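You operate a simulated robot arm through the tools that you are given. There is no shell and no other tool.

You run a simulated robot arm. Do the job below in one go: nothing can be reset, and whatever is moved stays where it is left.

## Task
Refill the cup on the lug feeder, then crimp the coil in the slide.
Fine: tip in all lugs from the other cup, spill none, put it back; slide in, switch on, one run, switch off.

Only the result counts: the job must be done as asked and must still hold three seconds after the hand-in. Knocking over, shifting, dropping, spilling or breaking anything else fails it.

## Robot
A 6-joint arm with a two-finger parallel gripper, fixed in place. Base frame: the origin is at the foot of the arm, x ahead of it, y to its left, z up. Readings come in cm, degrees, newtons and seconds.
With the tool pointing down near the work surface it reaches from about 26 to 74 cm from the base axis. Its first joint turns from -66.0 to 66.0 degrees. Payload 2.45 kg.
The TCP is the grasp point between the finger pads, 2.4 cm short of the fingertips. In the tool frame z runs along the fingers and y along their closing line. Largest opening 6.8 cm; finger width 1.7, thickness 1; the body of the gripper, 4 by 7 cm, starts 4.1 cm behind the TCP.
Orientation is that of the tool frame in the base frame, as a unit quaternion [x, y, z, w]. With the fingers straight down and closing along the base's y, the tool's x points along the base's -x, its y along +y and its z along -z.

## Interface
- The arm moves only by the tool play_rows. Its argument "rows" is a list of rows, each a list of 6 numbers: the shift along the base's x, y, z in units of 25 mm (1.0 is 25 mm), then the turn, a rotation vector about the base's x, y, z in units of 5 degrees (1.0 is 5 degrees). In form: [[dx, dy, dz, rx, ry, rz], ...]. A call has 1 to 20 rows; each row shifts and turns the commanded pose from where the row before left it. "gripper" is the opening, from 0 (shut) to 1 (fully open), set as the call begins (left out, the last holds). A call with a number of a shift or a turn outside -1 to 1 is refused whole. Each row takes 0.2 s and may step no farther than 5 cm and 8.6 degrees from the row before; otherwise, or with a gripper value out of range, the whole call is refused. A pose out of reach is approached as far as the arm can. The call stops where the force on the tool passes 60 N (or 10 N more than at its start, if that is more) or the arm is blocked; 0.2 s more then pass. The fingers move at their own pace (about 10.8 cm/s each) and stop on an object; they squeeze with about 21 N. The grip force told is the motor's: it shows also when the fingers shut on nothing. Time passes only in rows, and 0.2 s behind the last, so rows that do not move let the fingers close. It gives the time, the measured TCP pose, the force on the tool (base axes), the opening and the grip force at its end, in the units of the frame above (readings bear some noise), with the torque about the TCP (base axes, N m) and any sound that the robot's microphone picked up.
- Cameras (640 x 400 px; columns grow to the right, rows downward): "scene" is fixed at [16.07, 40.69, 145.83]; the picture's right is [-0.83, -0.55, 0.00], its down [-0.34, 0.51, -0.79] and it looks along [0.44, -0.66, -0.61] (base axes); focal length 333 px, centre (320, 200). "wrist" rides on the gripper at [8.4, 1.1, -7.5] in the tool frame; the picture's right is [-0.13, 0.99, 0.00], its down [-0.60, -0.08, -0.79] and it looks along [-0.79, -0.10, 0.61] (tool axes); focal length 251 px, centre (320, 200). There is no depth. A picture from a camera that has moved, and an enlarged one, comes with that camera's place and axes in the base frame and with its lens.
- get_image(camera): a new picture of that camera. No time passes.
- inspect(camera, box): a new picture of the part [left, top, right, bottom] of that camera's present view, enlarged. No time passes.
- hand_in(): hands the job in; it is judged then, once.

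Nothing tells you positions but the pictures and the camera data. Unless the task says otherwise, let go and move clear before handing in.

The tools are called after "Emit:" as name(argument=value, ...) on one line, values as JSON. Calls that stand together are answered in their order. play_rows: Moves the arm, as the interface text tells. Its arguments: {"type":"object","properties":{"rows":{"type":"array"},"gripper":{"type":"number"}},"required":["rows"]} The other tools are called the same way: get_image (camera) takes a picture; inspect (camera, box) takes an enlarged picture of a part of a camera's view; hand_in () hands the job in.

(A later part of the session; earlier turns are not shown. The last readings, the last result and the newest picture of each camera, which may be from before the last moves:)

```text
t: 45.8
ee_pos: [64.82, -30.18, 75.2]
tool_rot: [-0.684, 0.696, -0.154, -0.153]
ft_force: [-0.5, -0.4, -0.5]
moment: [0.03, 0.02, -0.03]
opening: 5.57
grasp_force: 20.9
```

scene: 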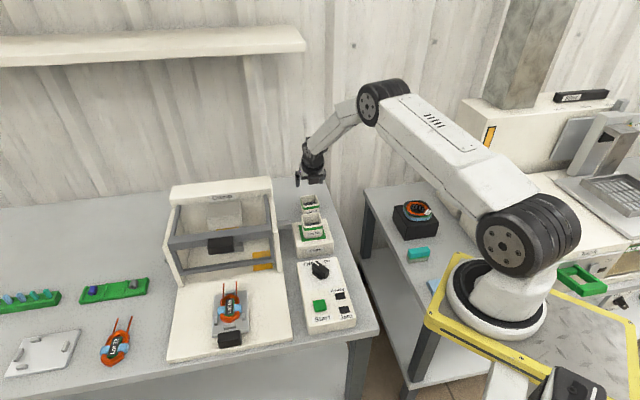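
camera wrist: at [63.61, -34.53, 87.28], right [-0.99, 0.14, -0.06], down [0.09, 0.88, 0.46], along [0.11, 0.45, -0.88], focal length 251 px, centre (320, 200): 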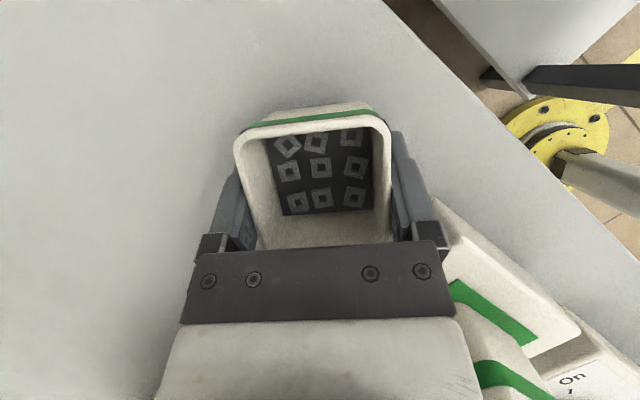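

Emit:
play_rows(rows=[[0, 0, -0.03, 0, 0, 0], [0, 0, 0, 0, 0, 0]])

Emit:
play_rows(rows=[[0, 0, -0.03, 0, 0, 0], [0, 0, 0, 0, 0, 0]])

```text
t: 46.4
ee_pos: [64.85, -30.1, 75.21]
tool_rot: [-0.685, 0.696, -0.154, -0.153]
ft_force: [0.5, -0.3, -0.6]
moment: [-0.01, 0.01, -0.01]
opening: 5.56
grasp_force: 20.8
```

```text
t: 47.0
ee_pos: [64.94, -30.15, 75.11]
tool_rot: [-0.684, 0.697, -0.153, -0.152]
ft_force: [0.7, 0.0, -0.4]
moment: [0.01, -0.01, 0.0]
opening: 5.57
grasp_force: 21.4
```

Emit:
play_rows(rows=[[0, 0, -0.04, 0, 0, 0], [0, 0, 0, 0, 0, 0]])

Emit:
get_image(camera="wrist")

Emit:
inspect(camera="scene", box=[290, 180, 350, 230])

```text
t: 47.6
ee_pos: [64.9, -30.12, 75.13]
tool_rot: [-0.684, 0.697, -0.154, -0.152]
ft_force: [-0.5, 2.9, 10.2]
moment: [0.12, 0.25, -0.08]
opening: 5.58
grasp_force: 20.8
```

```text
taken
camera wrist: at [63.65, -34.59, 85.54], right [-0.99, 0.13, -0.06], down [0.09, 0.88, 0.46], along [0.12, 0.45, -0.88], focal length 251 px, centre (320, 200)
```

wrist: 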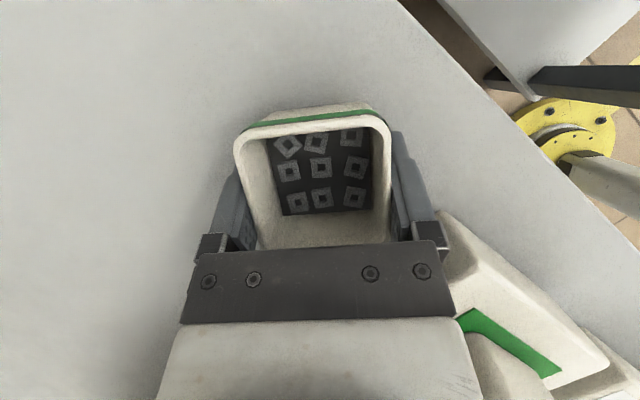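

```text
8.00 times, centred on (320, 205) of scene
camera zoom: at [16.05, 40.71, 145.83], right [-0.83, -0.55, 0.0], down [-0.34, 0.51, -0.79], along [0.44, -0.66, -0.61], focal length 2665 px, centre (320, 160)
```

zoom: 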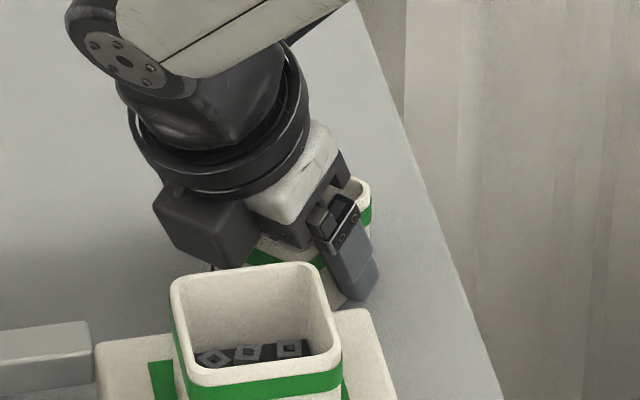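

There's firm contact with the bench at 10 N. I'll ease up a hair and release.

Emit:
play_rows(rows=[[0, 0, 0.03, 0, 0, 0], [0, 0, 0, 0, 0, 0]])

Emit:
play_rows(rows=[[0, 0, 0, 0, 0, 0], [0, 0, 0, 0, 0, 0], [0, 0, 0, 0, 0, 0]], gripper=1)

Emit:
get_image(camera="wrist")

```text
t: 48.2
ee_pos: [64.97, -30.18, 75.27]
tool_rot: [-0.683, 0.697, -0.154, -0.153]
ft_force: [-2.2, 3.1, 15.5]
moment: [0.09, 0.21, 0.02]
opening: 5.6
grasp_force: 21.3
```

```text
t: 49.0
ee_pos: [64.79, -30.14, 75.13]
tool_rot: [-0.684, 0.697, -0.153, -0.153]
ft_force: [-0.5, -0.1, 0.9]
moment: [0.05, -0.01, -0.02]
opening: 6.79
grasp_force: 0.0
```

```text
taken
camera wrist: at [63.61, -34.59, 85.38], right [-0.99, 0.13, -0.06], down [0.09, 0.88, 0.46], along [0.11, 0.45, -0.88], focal length 251 px, centre (320, 200)
```

wrist: 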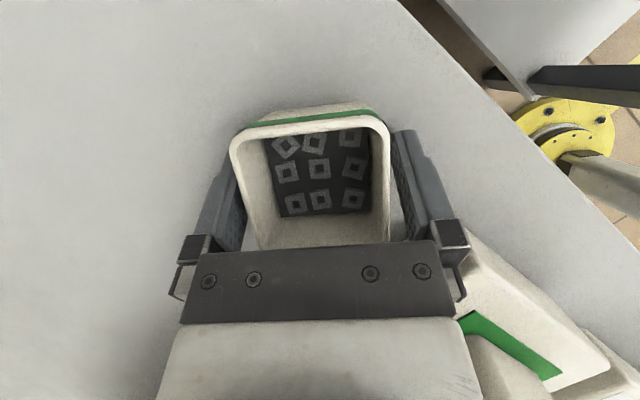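

The cup stands upright with all 9 lugs. I'll rise straight up, then change to the natural orientation with the camera on the robot side.

Emit:
play_rows(rows=[[0, 0, 0.5, 0, 0, 0], [0, 0, 0.8, 0, 0, 0], [0, 0, 1, 0, 0, 0], [0, 0, 1, 0, 0, 0], [-0.2, 0.1, 1, 0, 0, 0], [-0.2, 0.1, 0.6, 1, -0.017, 0], [-0.2, 0.1, 0.6, 1, -0.017, 0], [-0.2, 0.1, 0.6, 1, -0.017, 0], [-0.2, 0.1, 0.6, 1, -0.017, 0], [-0.2, 0.1, 0.6, 1, -0.017, 0]])

Emit:
play_rows(rows=[[0, 0, 0, 0, 0, -1], [0, 0, 0, 0, 0, -1], [0, 0, 0, 0, 0, -1], [0, 0, 0, 0, 0, -1], [0, 0, 0, 0, 0, -1], [0, 0, 0, 0, 0, -1], [0, 0, 0, 0, 0, -1], [0, 0, 0, 0, 0, -1], [0, 0, 0, 0, 0, -1], [0, 0, 0, 0, 0, -1], [0, 0, 0, 0, 0, -1], [0, 0, 0, 0, 0, -1], [0, 0, 0, 0, 0, -1], [0, 0, 0, 0, 0, -1], [0, 0, 0, 0, 0, -1], [0, 0, 0, 0, 0, -1], [0, 0, 0, 0, 0, -1], [0, 0, 0, 0, 0, -0.9]])

Emit:
get_image(camera="wrist")

Emit:
inspect(camera="scene", box=[270, 140, 370, 260])

```text
t: 51.2
ee_pos: [61.95, -28.77, 93.28]
tool_rot: [-0.701, 0.714, -0.001, 0.003]
ft_force: [0.4, 1.3, 0.4]
moment: [0.02, -0.01, -0.01]
opening: 6.8
grasp_force: 0.0
```

```text
t: 55.0
ee_pos: [62.02, -28.55, 93.45]
tool_rot: [0.005, 1.0, -0.002, 0.0]
ft_force: [0.2, 0.6, -0.2]
moment: [-0.01, 0.01, 0.0]
opening: 6.78
grasp_force: 0.0
```

```text
taken
camera wrist: at [53.47, -27.4, 100.86], right [0.14, 0.99, 0.0], down [0.6, -0.08, 0.79], along [0.79, -0.11, -0.61], focal length 251 px, centre (320, 200)
```

wrist: 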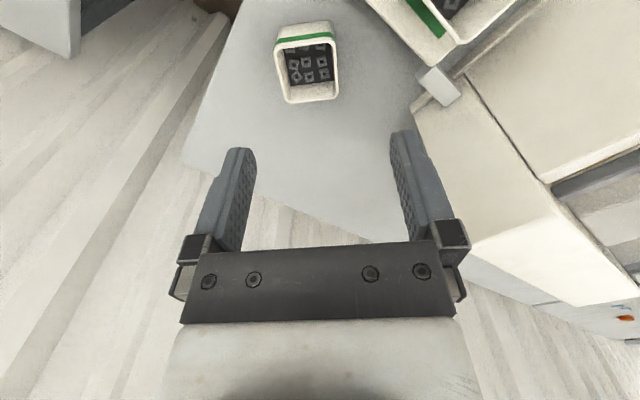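

```text
3.33 times, centred on (320, 200) of scene
camera zoom: at [16.07, 40.69, 145.83], right [-0.83, -0.55, 0.0], down [-0.34, 0.51, -0.79], along [0.44, -0.66, -0.61], focal length 1110 px, centre (320, 200)
```

zoom: 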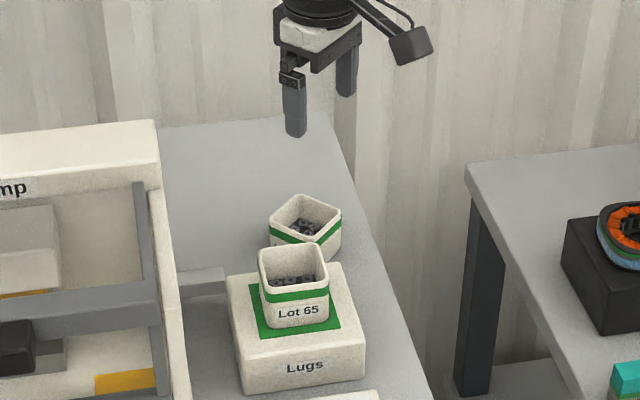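

The cup stands at the temporary spot, squared to my axes. I'll lean 30° and stage above it.

Emit:
play_rows(rows=[[0, 0, 0, 0, -1, 0], [0, 0, 0, 0, -1, 0], [0, 0, 0, 0, -1, 0], [0, 0, 0, 0, -1, 0], [0, 0, 0, 0, -1, 0], [0, 0, 0, 0, -1, 0], [0.3, -0.15, -0.9, 0, 0, 0], [0.3, -0.15, -0.9, 0, 0, 0], [0.3, -0.15, -0.9, 0, 0, 0], [0.26, -0.16, -0.9, 0, 0, 0]])

Emit:
get_image(camera="wrist")

Emit:
inspect(camera="wrist", box=[240, 50, 410, 200])

```text
t: 57.2
ee_pos: [64.88, -30.1, 84.29]
tool_rot: [0.005, 0.966, -0.001, 0.26]
ft_force: [0.0, -0.5, -0.1]
moment: [0.03, 0.01, -0.03]
opening: 6.82
grasp_force: 0.1
```

```text
taken
camera wrist: at [53.85, -28.95, 86.59], right [0.12, 0.99, 0.07], down [0.12, -0.08, 0.99], along [0.98, -0.11, -0.13], focal length 251 px, centre (320, 200)
```

wrist: 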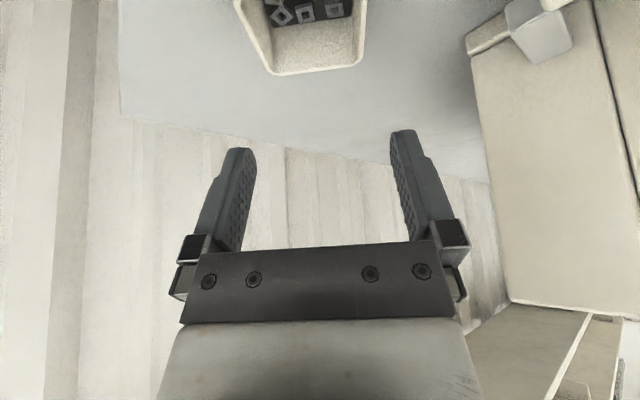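

```text
2.67 times, centred on (325, 125) of wrist
camera zoom: at [53.85, -28.95, 86.59], right [0.12, 0.99, 0.07], down [0.12, -0.08, 0.99], along [0.98, -0.11, -0.13], focal length 670 px, centre (307, 400)
```

zoom: 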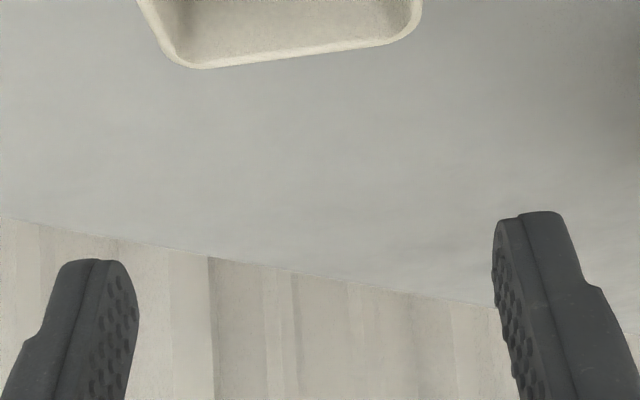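

Cup and TCP agree to within about 2 mm. I'll descend and check just before closing.

Emit:
play_rows(rows=[[0, -0.03, -0.8, 0, 0, 0], [0, 0, -0.8, 0, 0, 0], [0, 0, -0.8, 0, 0, 0], [0, 0, -0.6, 0, 0, 0], [0, 0, -0.4, 0, 0, 0]])

Emit:
get_image(camera="wrist")

Emit:
inspect(camera="scene", box=[280, 160, 360, 250])

```text
t: 58.4
ee_pos: [64.83, -30.35, 75.51]
tool_rot: [0.006, 0.966, -0.001, 0.258]
ft_force: [-0.4, -0.1, -1.1]
moment: [-0.03, 0.05, 0.02]
opening: 6.82
grasp_force: 0.1
```

```text
taken
camera wrist: at [53.8, -29.13, 77.85], right [0.12, 0.99, 0.07], down [0.12, -0.08, 0.99], along [0.98, -0.11, -0.13], focal length 251 px, centre (320, 200)
```

wrist: 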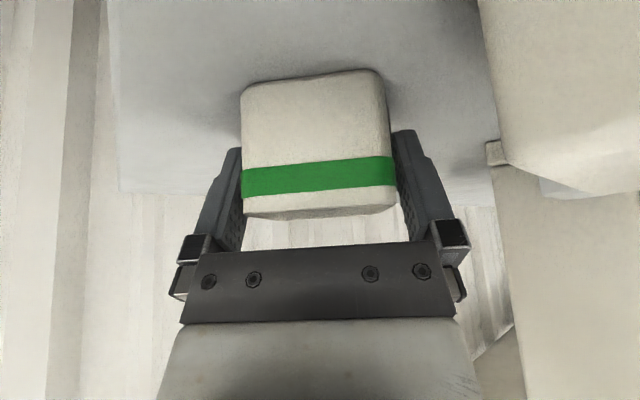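

```text
4.44 times, centred on (320, 205) of scene
camera zoom: at [16.07, 40.69, 145.83], right [-0.83, -0.55, 0.0], down [-0.34, 0.51, -0.79], along [0.44, -0.66, -0.61], focal length 1480 px, centre (320, 178)
```

zoom: 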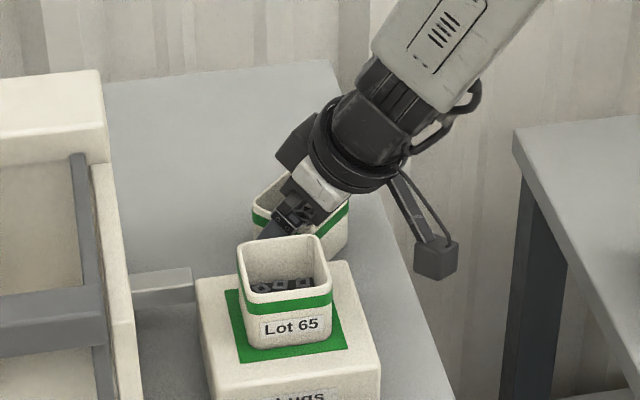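

The cup is nicely between the fingers and the camera hangs clear over the bench's edge. I'll close on it now.

Emit:
play_rows(rows=[[0, 0, -0.08, 0, 0, 0]])

Emit:
play_rows(rows=[[0, 0, 0, 0, 0, 0], [0, 0, 0, 0, 0, 0], [0, 0, 0, 0, 0, 0], [0, 0, 0, 0, 0, 0]], gripper=0)

Emit:
get_image(camera="wrist")

```text
t: 58.8
ee_pos: [64.87, -30.31, 75.42]
tool_rot: [0.006, 0.966, 0.0, 0.259]
ft_force: [0.1, 0.3, -0.2]
moment: [-0.02, -0.04, -0.04]
opening: 6.79
grasp_force: 0.0
```

```text
t: 59.8
ee_pos: [64.83, -30.32, 75.47]
tool_rot: [0.006, 0.966, 0.0, 0.259]
ft_force: [0.3, 0.0, 0.0]
moment: [0.04, 0.0, 0.01]
opening: 5.53
grasp_force: 20.9
```

```text
taken
camera wrist: at [53.82, -29.12, 77.75], right [0.12, 0.99, 0.07], down [0.12, -0.08, 0.99], along [0.98, -0.11, -0.13], focal length 251 px, centre (320, 200)
```

wrist: 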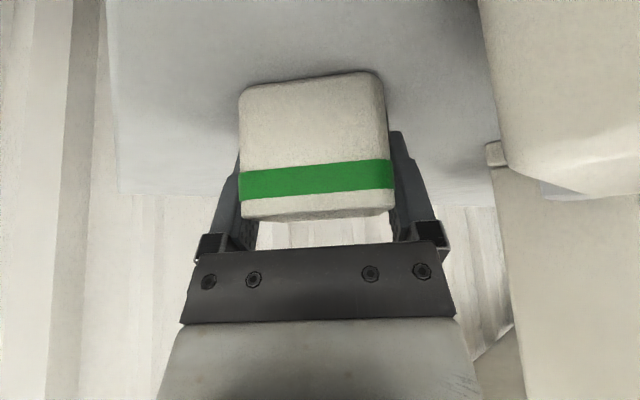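

The cup is held again in the pour-friendly grasp. I'll lift it and bring it inward, clear of everything, then yaw it upright so it can tip towards the open right edge.

Emit:
play_rows(rows=[[0, 0, 0.4, 0, 0, 0], [0, 0, 0.8, 0, 0, 0], [0, 0, 0.9, 0, 0, 0], [0, 0, 0.9, 0, 0, 0], [0, 0, 0.9, 0, 0, 0], [-0.5, 0.15, 0.7, 0, 0, 0], [-0.6, 0.2, 0.7, 0, 0, 0], [-0.6, 0.2, 0.7, 0, 0, 0], [-0.6, 0.2, 0.7, 0, 0, 0], [-0.6, 0.2, 0.7, 0, 0, 0], [-0.6, 0.2, 0.6, 0, 0, 0], [-0.4, 0.15, 0.4, 0, 0, 0]])

Emit:
get_image(camera="scene")

Emit:
get_image(camera="wrist")

```text
t: 62.4
ee_pos: [54.99, -26.98, 96.53]
tool_rot: [0.007, 0.966, -0.001, 0.259]
ft_force: [0.7, -0.5, -0.6]
moment: [0.0, 0.0, 0.01]
opening: 5.55
grasp_force: 20.8
```

```text
taken
```

scene: 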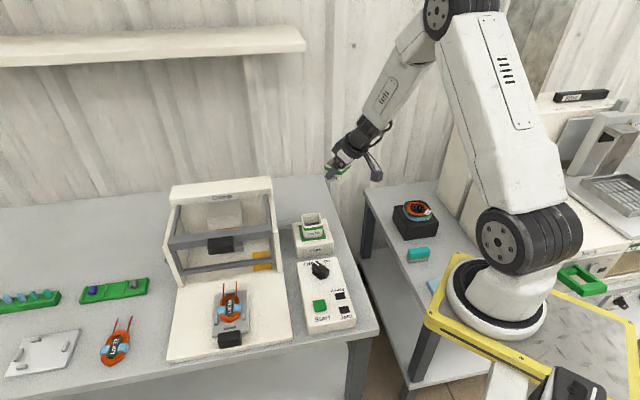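

```text
taken
camera wrist: at [44.04, -25.77, 98.88], right [0.12, 0.99, 0.07], down [0.13, -0.08, 0.99], along [0.98, -0.11, -0.13], focal length 251 px, centre (320, 200)
```

wrist: 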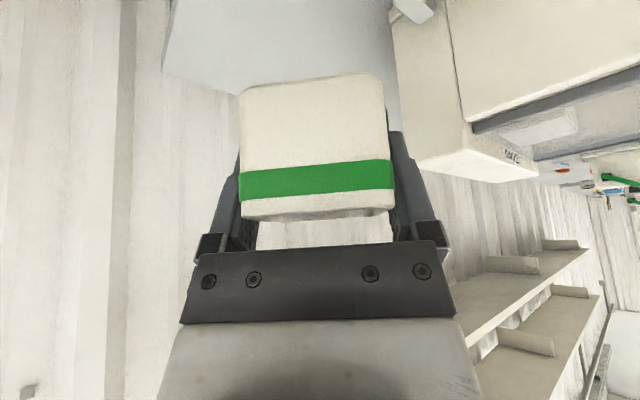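

The upright cup is held steady. Now I'll yaw by −134° so it can tip towards the right-hand edge.

Emit:
play_rows(rows=[[0, 0, 0, 0, 0, -1], [0, 0, 0, 0, 0, -1], [0, 0, 0, 0, 0, -1], [0, 0, 0, 0, 0, -1], [0, 0, 0, 0, 0, -1], [0, 0, 0, 0, 0, -1], [0, 0, 0, 0, 0, -1], [0, 0, 0, 0, 0, -1], [0, 0, 0, 0, 0, -1], [0, 0, 0, 0, 0, -1], [0, 0, 0, 0, 0, -1], [0, 0, 0, 0, 0, -1], [0, 0, 0, 0, 0, -1], [0, 0, 0, 0, 0, -1], [0, 0, 0, 0, 0, -1], [0, 0, 0, 0, 0, -1], [0, 0, 0, 0, 0, -1], [0, 0, 0, 0, 0, -1], [0, 0, 0, 0, 0, -1], [0, 0, 0, 0, 0, -1]])

Emit:
play_rows(rows=[[0, 0, 0, 0, 0, -1], [0, 0, 0, 0, 0, -1], [0, 0, 0, 0, 0, -1], [0, 0, 0, 0, 0, -1], [0, 0, 0, 0, 0, -1], [0, 0, 0, 0, 0, -1], [0, 0, 0, 0, 0, -0.85], [0, 0, 0, 0, 0, 0]])

Emit:
get_image(camera="scene")

Emit:
get_image(camera="wrist")

```text
t: 66.6
ee_pos: [55.04, -26.95, 96.43]
tool_rot: [0.725, 0.64, -0.191, 0.169]
ft_force: [-0.2, -0.4, -0.6]
moment: [0.0, 0.01, 0.01]
opening: 5.57
grasp_force: 20.8
out of reach, approached as far as the arm can: row 7
```

```text
t: 68.4
ee_pos: [54.96, -27.11, 96.54]
tool_rot: [0.881, 0.398, -0.233, 0.106]
ft_force: [0.0, -0.9, -0.6]
moment: [-0.01, -0.04, 0.0]
opening: 5.55
grasp_force: 21.2
```

```text
taken
```

scene: 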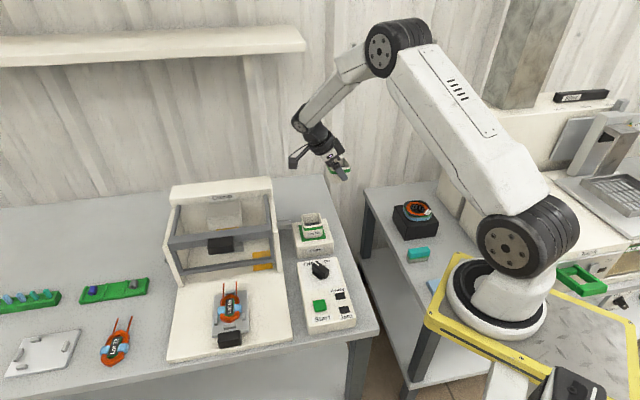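

```text
taken
camera wrist: at [63.08, -19.49, 98.97], right [0.67, -0.74, 0.07], down [-0.15, -0.05, 0.99], along [-0.73, -0.67, -0.14], focal length 251 px, centre (320, 200)
```

wrist: 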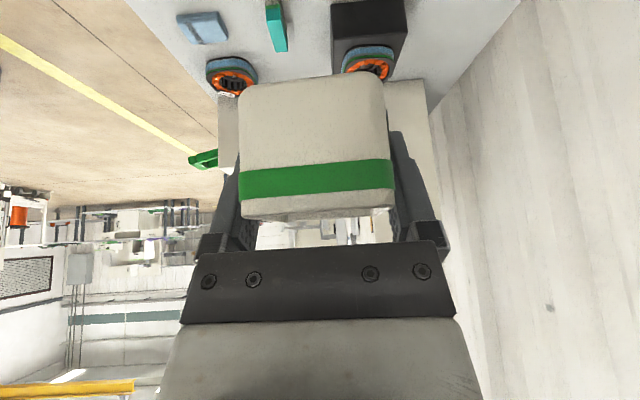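

The cup is upright and now faces the right edge, though the yaw is about 2.5° off the feeder cup's axis. I'll trim that and tilt the first 55° here, well short of pouring.

Emit:
play_rows(rows=[[0, 0, 0, 0, 0, -0.5], [0, 0, 0, 0.719, -0.695, 0], [0, 0, 0, 0.719, -0.695, 0], [0, 0, 0, 0.719, -0.695, 0], [0, 0, 0, 0.719, -0.695, 0], [0, 0, 0, 0.719, -0.695, 0], [0, 0, 0, 0.719, -0.695, 0], [0, 0, 0, 0.719, -0.695, 0], [0, 0, 0, 0.719, -0.695, 0], [0, 0, 0, 0.719, -0.695, 0], [0, 0, 0, 0.719, -0.695, 0], [0, 0, 0, 0.719, -0.695, 0], [0, 0, 0, 0, 0, 0]])

Emit:
get_image(camera="scene")

Emit:
get_image(camera="wrist")

```text
t: 71.2
ee_pos: [54.92, -26.93, 96.42]
tool_rot: [0.898, 0.381, 0.203, -0.084]
ft_force: [0.2, 0.3, 0.1]
moment: [-0.03, 0.0, 0.0]
opening: 5.56
grasp_force: 21.0
```

```text
taken
```

scene: 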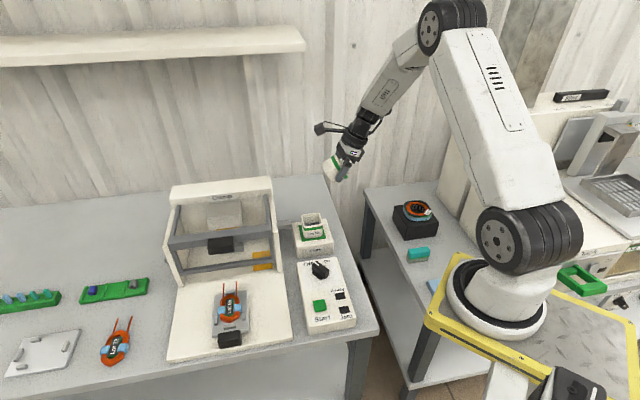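

```text
taken
camera wrist: at [58.73, -24.6, 106.88], right [0.63, -0.77, -0.05], down [-0.67, -0.58, 0.46], along [-0.38, -0.26, -0.89], focal length 251 px, centre (320, 200)
```

wrist: 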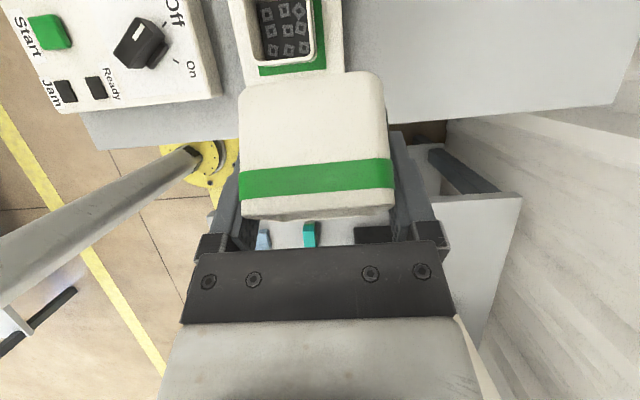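

The feeder cup is visible from above in this view, so I'll enlarge it for a final position fix.

Emit:
inspect(camera="wrist", box=[210, 0, 360, 90])

Emit:
inspect(camera="scene", box=[290, 130, 390, 260])

```text
4.27 times, centred on (285, 45) of wrist
camera zoom: at [58.73, -24.6, 106.88], right [0.63, -0.77, -0.05], down [-0.67, -0.58, 0.46], along [-0.38, -0.26, -0.89], focal length 1073 px, centre (469, 861)
```

zoom: 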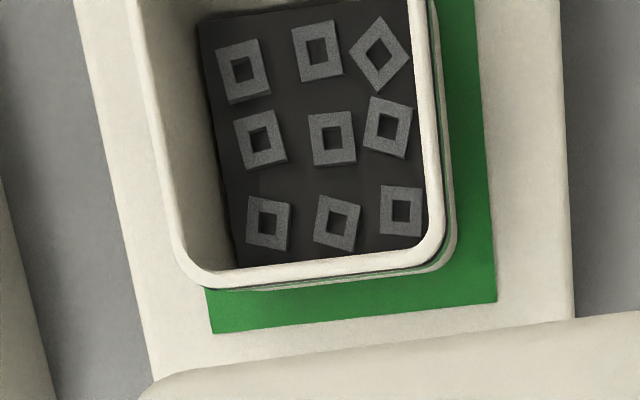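

```text
3.08 times, centred on (340, 195) of scene
camera zoom: at [16.07, 40.69, 145.83], right [-0.83, -0.55, 0.0], down [-0.34, 0.51, -0.79], along [0.44, -0.66, -0.61], focal length 1025 px, centre (258, 215)
```

zoom: 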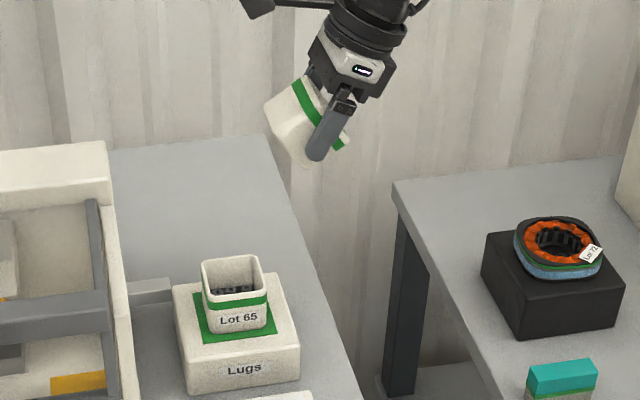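

The feeder cup's centre is about (58.3,-18.8) with its rim near 81.8. I'll move the held cup over its machine side, still only half tilted and well above.

Emit:
play_rows(rows=[[0.412, 0.788, -0.272, 0, 0, 0], [0.412, 0.788, -0.272, 0, 0, 0], [0.412, 0.788, -0.272, 0, 0, 0], [0.412, 0.788, -0.272, 0, 0, 0], [0.412, 0.788, -0.272, 0, 0, 0], [0, 0, 0, 0.719, -0.695, 0], [0, 0, 0, 0.719, -0.695, 0], [0, 0, 0, 0.719, -0.695, 0], [0, 0, 0, 0.719, -0.695, 0], [0, 0, 0, 0.719, -0.695, 0], [0, 0, 0, 0.719, -0.695, 0], [0, 0, 0, 0, 0, 0]])

Emit:
get_image(camera="scene")

Emit:
inspect(camera="scene", box=[270, 130, 370, 260])

Emit:
get_image(camera="wrist")

```text
t: 73.8
ee_pos: [60.31, -17.11, 93.24]
tool_rot: [0.815, 0.346, 0.429, -0.179]
ft_force: [0.1, 0.6, 0.1]
moment: [0.01, 0.01, 0.0]
opening: 5.54
grasp_force: 20.9
```

```text
taken
```

scene: 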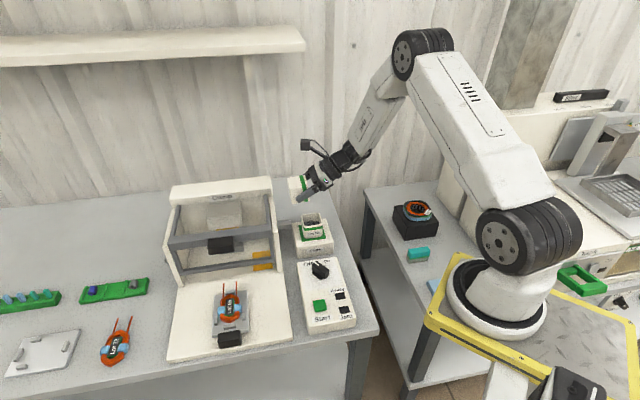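

```text
3.08 times, centred on (320, 195) of scene
camera zoom: at [16.07, 40.69, 145.83], right [-0.83, -0.55, 0.0], down [-0.34, 0.51, -0.79], along [0.44, -0.66, -0.61], focal length 1025 px, centre (320, 215)
```

zoom: 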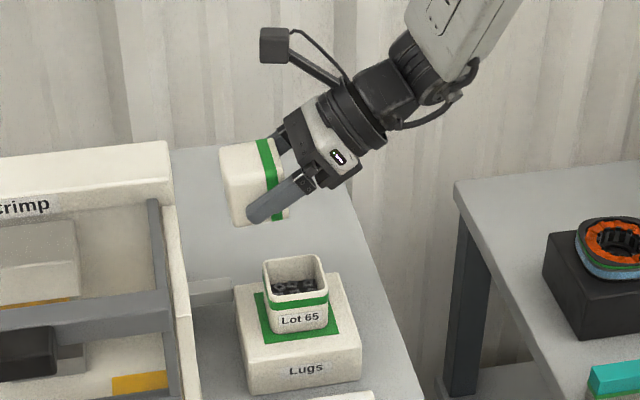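

```text
taken
camera wrist: at [60.06, -18.91, 104.42], right [0.66, -0.74, -0.1], down [-0.75, -0.66, -0.05], along [-0.03, 0.11, -0.99], focal length 251 px, centre (320, 200)
```

wrist: 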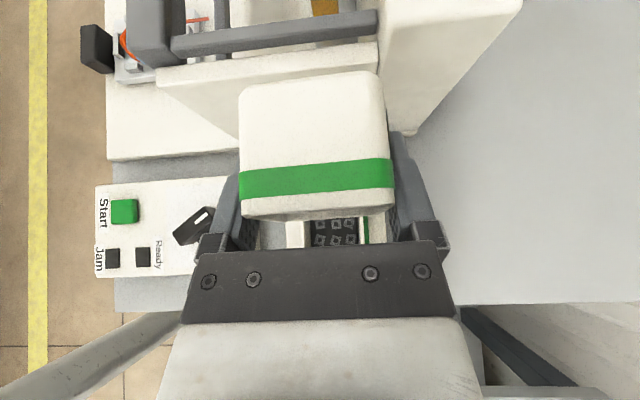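

The wrist camera now looks straight down and shows the feeder cup between the held cup's lip and the gripper. I'll enlarge it to check lateral alignment.

Emit:
inspect(camera="wrist", box=[230, 150, 430, 270])

```text
3.20 times, centred on (330, 210) of wrist
camera zoom: at [60.06, -18.91, 104.42], right [0.66, -0.74, -0.1], down [-0.75, -0.66, -0.05], along [-0.03, 0.11, -0.99], focal length 805 px, centre (288, 168)
```

zoom: 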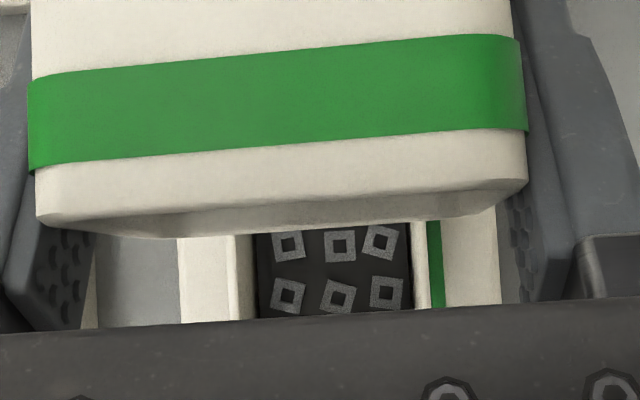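

Lateral alignment is within about 2 mm. I'll lower until the lip is just above the feeder cup's rim.

Emit:
play_rows(rows=[[0, 0, -0.7, 0, 0, 0], [0, 0, -0.7, 0, 0, 0], [0, 0, -0.7, 0, 0, 0], [0, 0, -0.5, 0, 0, 0], [0, 0, 0, 0, 0, 0]])

Emit:
inspect(camera="scene", box=[270, 150, 360, 260])

Emit:
inspect(camera="wrist", box=[230, 150, 430, 270])

```text
t: 75.0
ee_pos: [60.35, -17.07, 86.62]
tool_rot: [0.816, 0.346, 0.428, -0.179]
ft_force: [0.1, 0.0, 0.2]
moment: [0.03, 0.06, 0.01]
opening: 5.54
grasp_force: 21.5
```

```text
3.64 times, centred on (315, 205) of scene
camera zoom: at [16.07, 40.69, 145.83], right [-0.83, -0.55, 0.0], down [-0.34, 0.51, -0.79], along [0.44, -0.66, -0.61], focal length 1211 px, centre (338, 182)
```

zoom: 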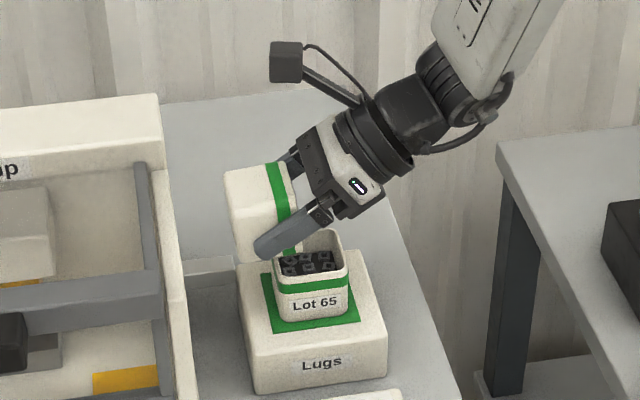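

```text
3.20 times, centred on (330, 210) of wrist
camera zoom: at [60.08, -18.85, 97.87], right [0.66, -0.74, -0.1], down [-0.75, -0.66, -0.05], along [-0.03, 0.11, -0.99], focal length 805 px, centre (288, 168)
```

zoom: 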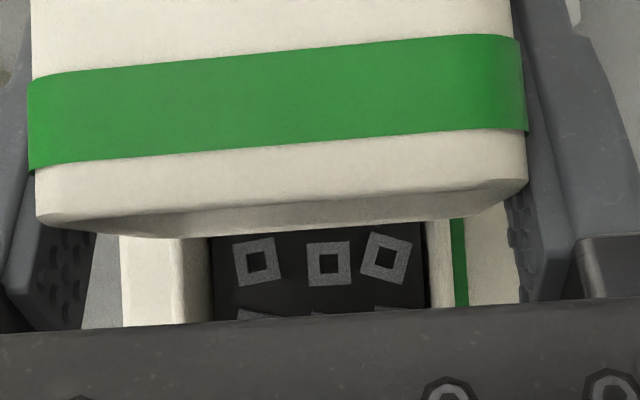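

The lip sits over the feeder cup with about 2 cm clearance. I'll tilt on to about 105°, keeping the lip in place, and then check.

Emit:
play_rows(rows=[[-0.065, -0.065, -0.22, 0.719, -0.695, 0], [-0.071, -0.071, 0.048, 0.719, -0.695, 0], [-0.071, -0.071, 0.036, 0.719, -0.695, 0], [-0.073, -0.073, 0.028, 0.719, -0.695, 0], [0, 0, 0, 0, 0, 0]])

Emit:
inspect(camera="scene", box=[270, 150, 360, 260])

Emit:
inspect(camera="wrist", box=[210, 50, 450, 270])

```text
t: 76.2
ee_pos: [59.44, -17.77, 86.48]
tool_rot: [0.729, 0.309, 0.564, -0.236]
ft_force: [0.7, 0.8, -1.1]
moment: [0.01, 0.01, -0.02]
opening: 5.54
grasp_force: 21.0
```

```text
3.64 times, centred on (315, 205) of scene
camera zoom: at [16.07, 40.69, 145.83], right [-0.83, -0.55, 0.0], down [-0.34, 0.51, -0.79], along [0.44, -0.66, -0.61], focal length 1211 px, centre (338, 182)
```

zoom: 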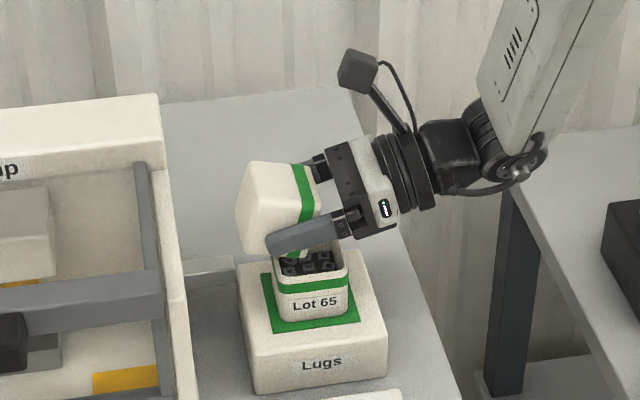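

```text
1.82 times, centred on (330, 160) of wrist
camera zoom: at [56.65, -22.25, 96.55], right [0.69, -0.72, -0.12], down [-0.7, -0.61, -0.38], along [0.2, 0.35, -0.92], focal length 457 px, centre (302, 273)
```

zoom: 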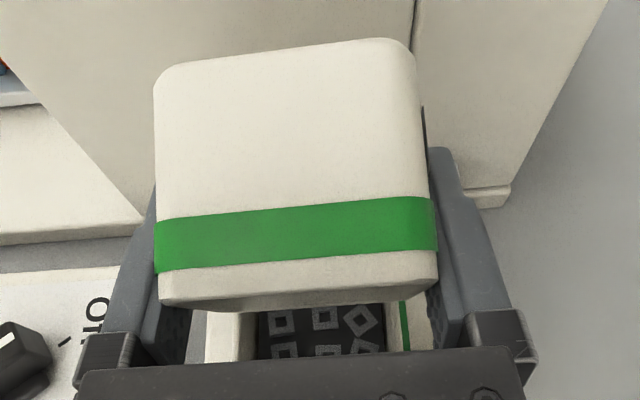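

At 105° everything is aligned, with the lip inside the feeder cup's opening. I'll continue slowly.

Emit:
play_rows(rows=[[-0.038, -0.038, 0.01, 0.36, -0.348, 0], [-0.038, -0.038, 0.01, 0.36, -0.348, 0], [-0.038, -0.038, 0.004, 0.36, -0.348, 0], [-0.038, -0.038, 0.004, 0.36, -0.348, 0], [0, 0, 0, 0, 0, 0], [0, 0, 0, 0, 0, 0]])

Emit:
inspect(camera="scene", box=[270, 150, 360, 260])

Emit:
inspect(camera="wrist", box=[210, 50, 450, 270])

```text
t: 77.6
ee_pos: [59.0, -18.22, 86.44]
tool_rot: [0.677, 0.286, 0.625, -0.262]
ft_force: [0.5, 0.0, -0.6]
moment: [-0.02, 0.02, 0.02]
opening: 5.52
grasp_force: 20.5
```

```text
3.64 times, centred on (315, 205) of scene
camera zoom: at [16.07, 40.69, 145.83], right [-0.83, -0.55, 0.0], down [-0.34, 0.51, -0.79], along [0.44, -0.66, -0.61], focal length 1211 px, centre (338, 182)
```

zoom: 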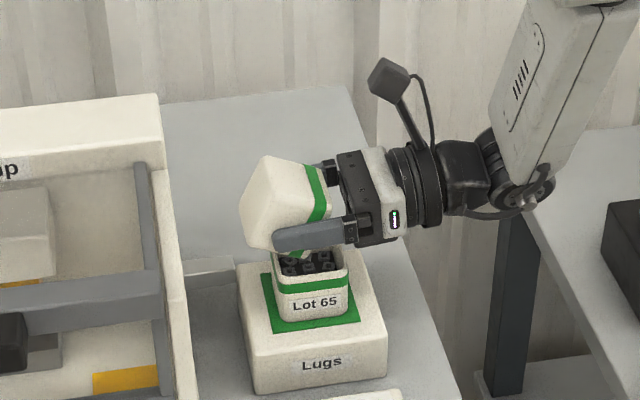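

```text
1.82 times, centred on (330, 160) of wrist
camera zoom: at [55.1, -23.84, 95.49], right [0.7, -0.7, -0.13], down [-0.64, -0.55, -0.54], along [0.31, 0.46, -0.83], focal length 457 px, centre (302, 273)
```

zoom: 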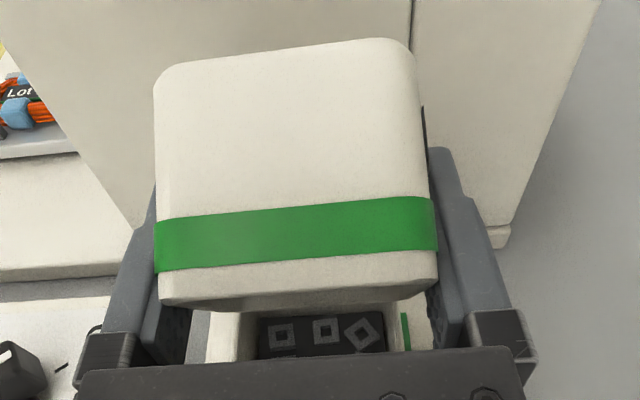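

At 115° nothing has started to slide yet and the alignment holds. I'll continue to 125°.

Emit:
play_rows(rows=[[-0.038, -0.038, 0, 0.36, -0.348, 0], [-0.038, -0.038, 0, 0.36, -0.348, 0], [-0.038, -0.038, -0.004, 0.36, -0.348, 0], [-0.038, -0.038, -0.004, 0.36, -0.348, 0], [0, 0, 0, 0, 0, 0], [0, 0, 0, 0, 0, 0], [0, 0, 0, 0, 0, 0]])

Emit:
inspect(camera="scene", box=[270, 150, 360, 260])

Emit:
inspect(camera="wrist", box=[210, 50, 450, 270])

```text
t: 79.2
ee_pos: [58.75, -18.6, 86.44]
tool_rot: [0.62, 0.262, 0.682, -0.287]
ft_force: [0.7, 0.9, -0.5]
moment: [0.0, -0.03, -0.04]
opening: 5.51
grasp_force: 21.1
```

```text
3.64 times, centred on (315, 205) of scene
camera zoom: at [16.07, 40.69, 145.83], right [-0.83, -0.55, 0.0], down [-0.34, 0.51, -0.79], along [0.44, -0.66, -0.61], focal length 1211 px, centre (338, 182)
```

zoom: 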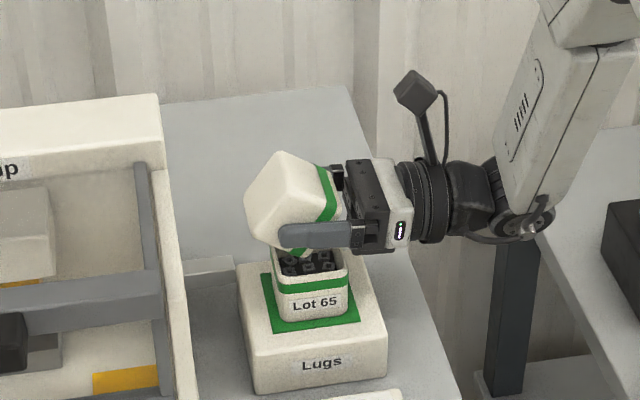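

```text
1.82 times, centred on (330, 160) of wrist
camera zoom: at [53.79, -25.28, 94.19], right [0.72, -0.68, -0.13], down [-0.57, -0.47, -0.67], along [0.4, 0.56, -0.73], focal length 457 px, centre (302, 273)
```

zoom: 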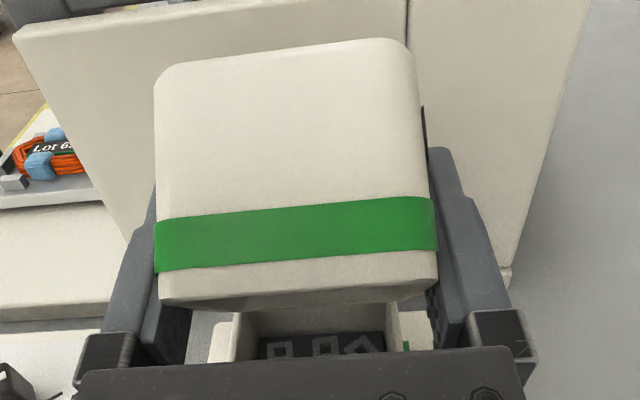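

Nothing has fallen at 125° yet. I'll continue to 135°, still holding the lip in place.

Emit:
play_rows(rows=[[-0.038, -0.038, -0.008, 0.36, -0.348, 0], [-0.038, -0.038, -0.008, 0.36, -0.348, 0], [-0.037, -0.037, -0.012, 0.36, -0.348, 0], [-0.037, -0.037, -0.012, 0.36, -0.348, 0], [0, 0, 0, 0, 0, 0], [0, 0, 0, 0, 0, 0], [0, 0, 0, 0, 0, 0]])

Emit:
inspect(camera="scene", box=[270, 150, 360, 260])

Emit:
inspect(camera="scene", box=[295, 195, 345, 255])

```text
t: 80.8
ee_pos: [58.46, -19.05, 86.36]
tool_rot: [0.558, 0.236, 0.733, -0.308]
ft_force: [0.8, -0.7, -0.3]
moment: [0.02, 0.01, 0.03]
opening: 5.51
grasp_force: 20.8
```

```text
3.64 times, centred on (315, 205) of scene
camera zoom: at [16.07, 40.69, 145.83], right [-0.83, -0.55, 0.0], down [-0.34, 0.51, -0.79], along [0.44, -0.66, -0.61], focal length 1211 px, centre (338, 182)
```

zoom: 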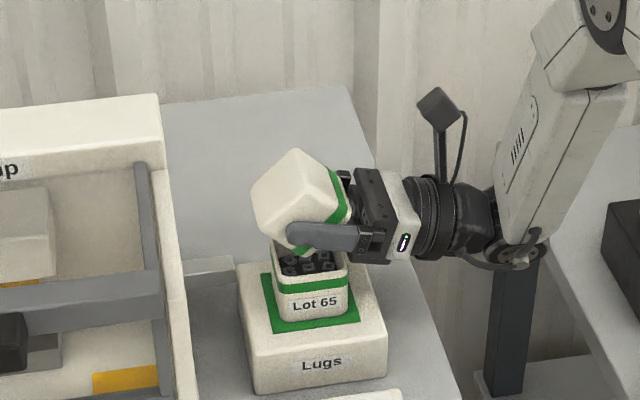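

```text
6.67 times, centred on (320, 225) of scene
camera zoom: at [16.07, 40.69, 145.83], right [-0.83, -0.55, 0.0], down [-0.34, 0.51, -0.79], along [0.44, -0.66, -0.61], focal length 2221 px, centre (320, 33)
```

zoom: 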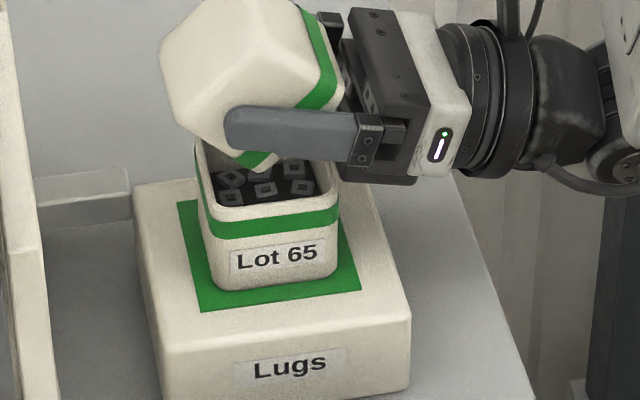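

Emit:
get_image(camera="wrist")

Emit:
inspect(camera="wrist", box=[280, 190, 400, 260])

Emit:
inspect(camera="scene", box=[305, 212, 335, 236])

```text
taken
camera wrist: at [52.54, -26.53, 92.57], right [0.73, -0.67, -0.12], down [-0.48, -0.38, -0.79], along [0.48, 0.64, -0.6], focal length 251 px, centre (320, 200)
```

wrist: 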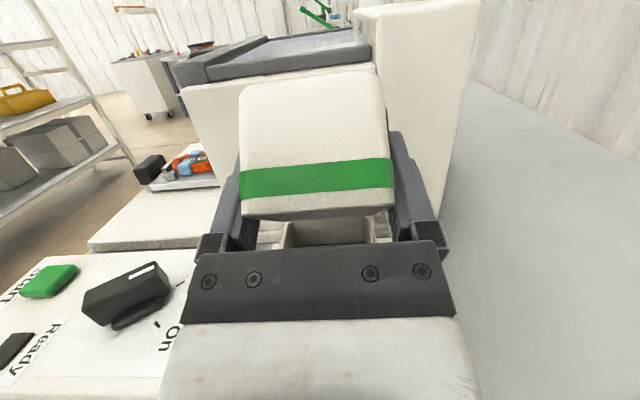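

```text
5.33 times, centred on (340, 225) of wrist
camera zoom: at [52.54, -26.53, 92.57], right [0.73, -0.67, -0.12], down [-0.48, -0.38, -0.79], along [0.48, 0.64, -0.6], focal length 1341 px, centre (213, 67)
```

zoom: 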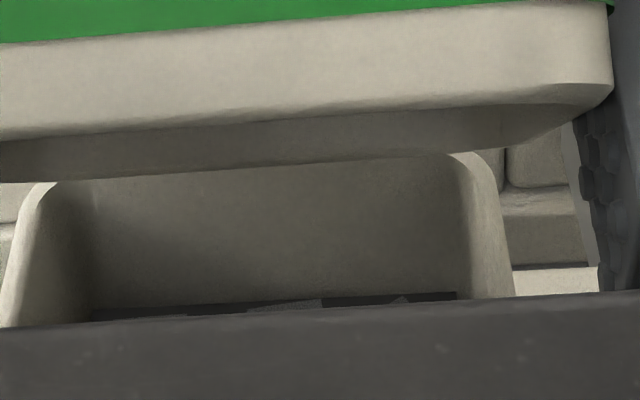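

```text
16.00 times, centred on (320, 224) of scene
camera zoom: at [16.07, 40.69, 145.83], right [-0.83, -0.55, 0.0], down [-0.34, 0.51, -0.79], along [0.44, -0.66, -0.61], focal length 5330 px, centre (320, -184)
```

zoom: 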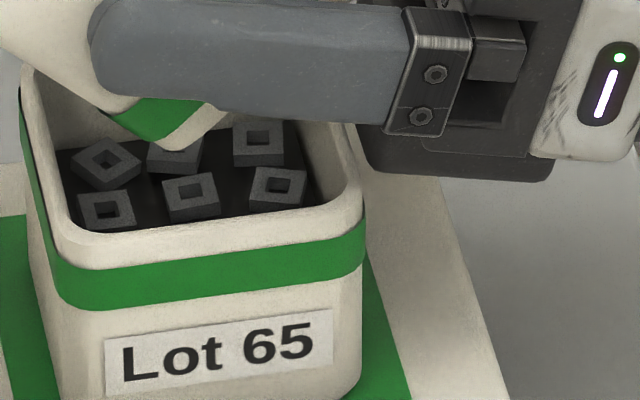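

Emit:
inspect(camera="scene", box=[280, 185, 345, 265])

```text
5.00 times, centred on (312, 225) of scene
camera zoom: at [16.07, 40.69, 145.83], right [-0.83, -0.55, 0.0], down [-0.34, 0.51, -0.79], along [0.44, -0.66, -0.61], focal length 1666 px, centre (358, 75)
```

zoom: 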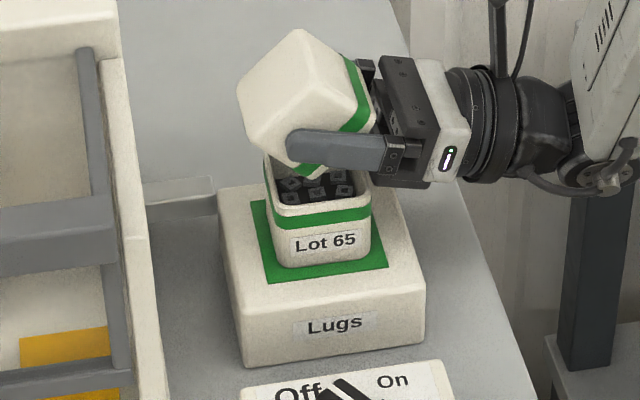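

The feeder cup's content is clearly higher than before: two rows of lugs now show where only one did. The lugs went in while I tipped from 55° to 85° over the cup. I'll check the surroundings for spills.

Emit:
inspect(camera="scene", box=[260, 170, 440, 300])

Emit:
inspect(camera="scene", box=[330, 240, 440, 400])

```text
3.08 times, centred on (350, 235) of scene
camera zoom: at [16.07, 40.69, 145.83], right [-0.83, -0.55, 0.0], down [-0.34, 0.51, -0.79], along [0.44, -0.66, -0.61], focal length 1025 px, centre (228, 92)
```

zoom: 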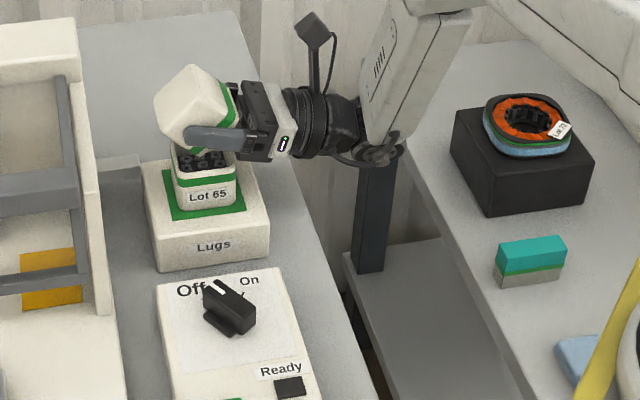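

```text
2.50 times, centred on (385, 320) of scene
camera zoom: at [16.07, 40.69, 145.83], right [-0.83, -0.55, 0.0], down [-0.34, 0.51, -0.79], along [0.44, -0.66, -0.61], focal length 833 px, centre (158, -100)
```

zoom: 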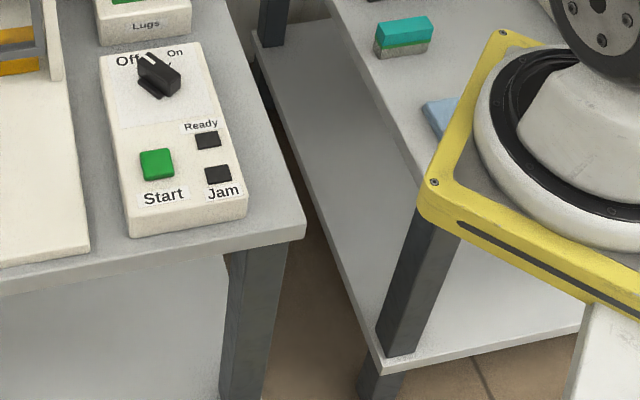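

No spilled lugs are visible anywhere. I'll tilt the cup back along the same path, keeping the lip over the feeder.

Emit:
play_rows(rows=[[0.074, 0.074, 0.028, -0.719, 0.695, 0], [0.076, 0.076, 0.016, -0.719, 0.695, 0], [0.076, 0.076, 0.008, -0.719, 0.695, 0], [0.076, 0.076, 0, -0.719, 0.695, 0], [0.076, 0.076, -0.008, -0.719, 0.695, 0], [0.076, 0.076, -0.02, -0.719, 0.695, 0], [0.073, 0.073, -0.028, -0.719, 0.695, 0], [0.071, 0.071, -0.036, -0.719, 0.695, 0], [0.071, 0.071, -0.048, -0.719, 0.695, 0], [0.065, 0.065, 0.22, -0.719, 0.695, 0], [0, 0, 0.6, 0, 0, 0], [0, 0, 0.8, 0, 0, 0], [0, 0, 0.8, 0, 0, 0], [0, 0, 0.4, 0, 0, 0]])

Emit:
inspect(camera="wrist", box=[230, 150, 430, 270])

Emit:
inspect(camera="scene", box=[280, 150, 360, 265])

```text
t: 83.8
ee_pos: [60.12, -17.04, 93.06]
tool_rot: [0.815, 0.346, 0.428, -0.179]
ft_force: [0.0, 0.7, -0.7]
moment: [-0.04, 0.02, 0.0]
opening: 5.52
grasp_force: 20.6
```

```text
3.20 times, centred on (330, 210) of wrist
camera zoom: at [59.86, -18.89, 104.32], right [0.66, -0.74, -0.1], down [-0.75, -0.66, -0.05], along [-0.03, 0.11, -0.99], focal length 805 px, centre (288, 168)
```

zoom: 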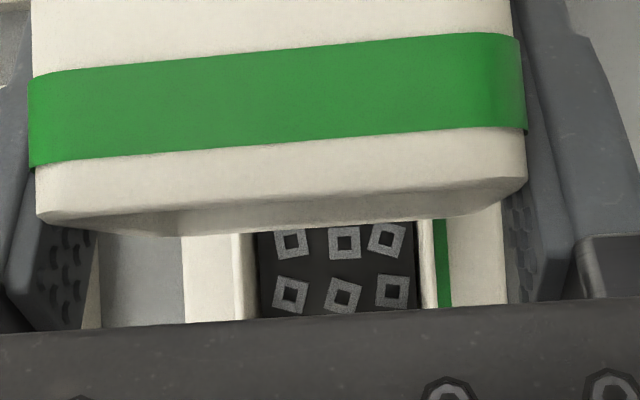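

```text
3.48 times, centred on (320, 208) of scene
camera zoom: at [16.07, 40.69, 145.83], right [-0.83, -0.55, 0.0], down [-0.34, 0.51, -0.79], along [0.44, -0.66, -0.61], focal length 1159 px, centre (320, 174)
```

zoom: 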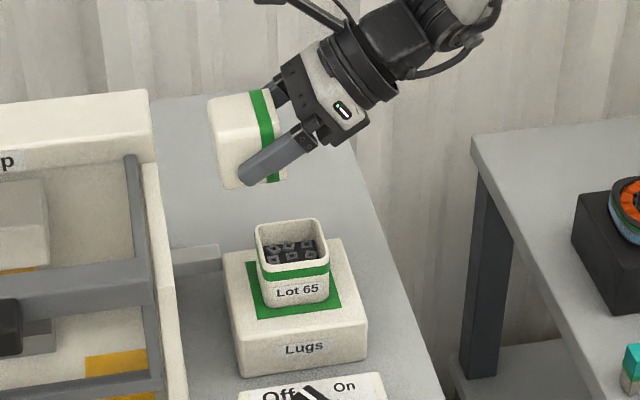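

The feeder cup is filled higher and intact. I'll move the held cup back off the bench edge and upright it to verify it's empty.

Emit:
play_rows(rows=[[-0.412, -0.788, 0.272, 0, 0, 0], [-0.412, -0.788, 0.272, 0, 0, 0], [-0.412, -0.788, 0.272, 0, 0, 0], [-0.412, -0.788, 0.272, 0, 0, 0], [-0.412, -0.788, 0.272, 0, 0, 0], [0, 0, 0, -0.719, 0.695, 0], [0, 0, 0, -0.719, 0.695, 0], [0, 0, 0, -0.719, 0.695, 0], [0, 0, 0, -0.719, 0.695, 0], [0, 0, 0, -0.719, 0.695, 0], [0, 0, 0, -0.719, 0.695, 0], [0, 0, 0, -0.719, 0.695, 0], [0, 0, 0, -0.719, 0.695, 0], [0, 0, 0, -0.719, 0.695, 0], [0, 0, 0, -0.719, 0.695, 0], [0, 0, 0, -0.719, 0.695, 0], [0, 0, 0, -0.719, 0.695, 0], [0, 0, 0, -0.719, 0.695, 0]])

Emit:
inspect(camera="scene", box=[280, 120, 400, 260])

Emit:
inspect(camera="scene", box=[280, 185, 345, 265])

```text
t: 87.6
ee_pos: [54.98, -26.94, 96.71]
tool_rot: [0.917, 0.39, -0.076, 0.034]
ft_force: [0.4, 0.2, 0.2]
moment: [0.04, 0.01, 0.05]
opening: 5.52
grasp_force: 21.4
```

```text
2.86 times, centred on (340, 190) of scene
camera zoom: at [16.07, 40.69, 145.83], right [-0.83, -0.55, 0.0], down [-0.34, 0.51, -0.79], along [0.44, -0.66, -0.61], focal length 952 px, centre (263, 229)
```

zoom: 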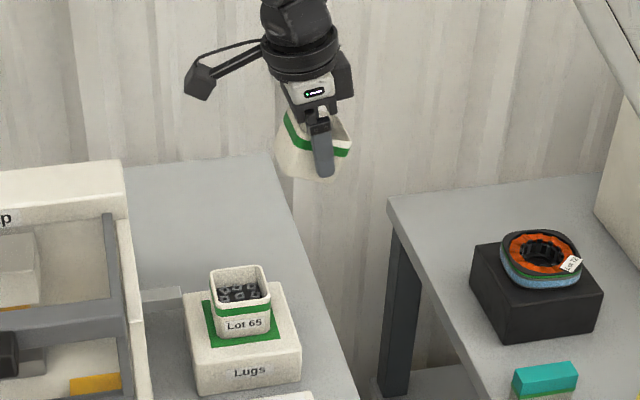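

```text
5.00 times, centred on (312, 225) of scene
camera zoom: at [16.07, 40.69, 145.83], right [-0.83, -0.55, 0.0], down [-0.34, 0.51, -0.79], along [0.44, -0.66, -0.61], focal length 1666 px, centre (358, 75)
```

zoom: 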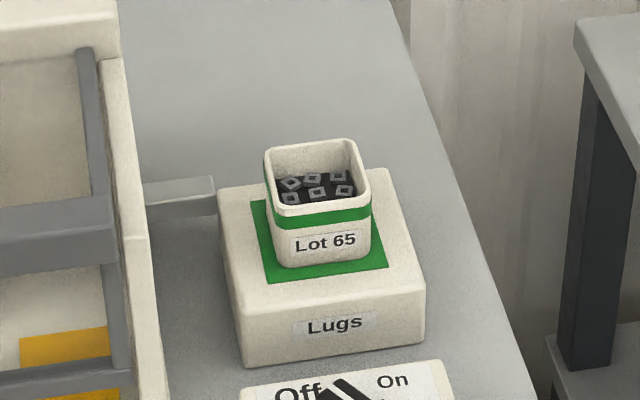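

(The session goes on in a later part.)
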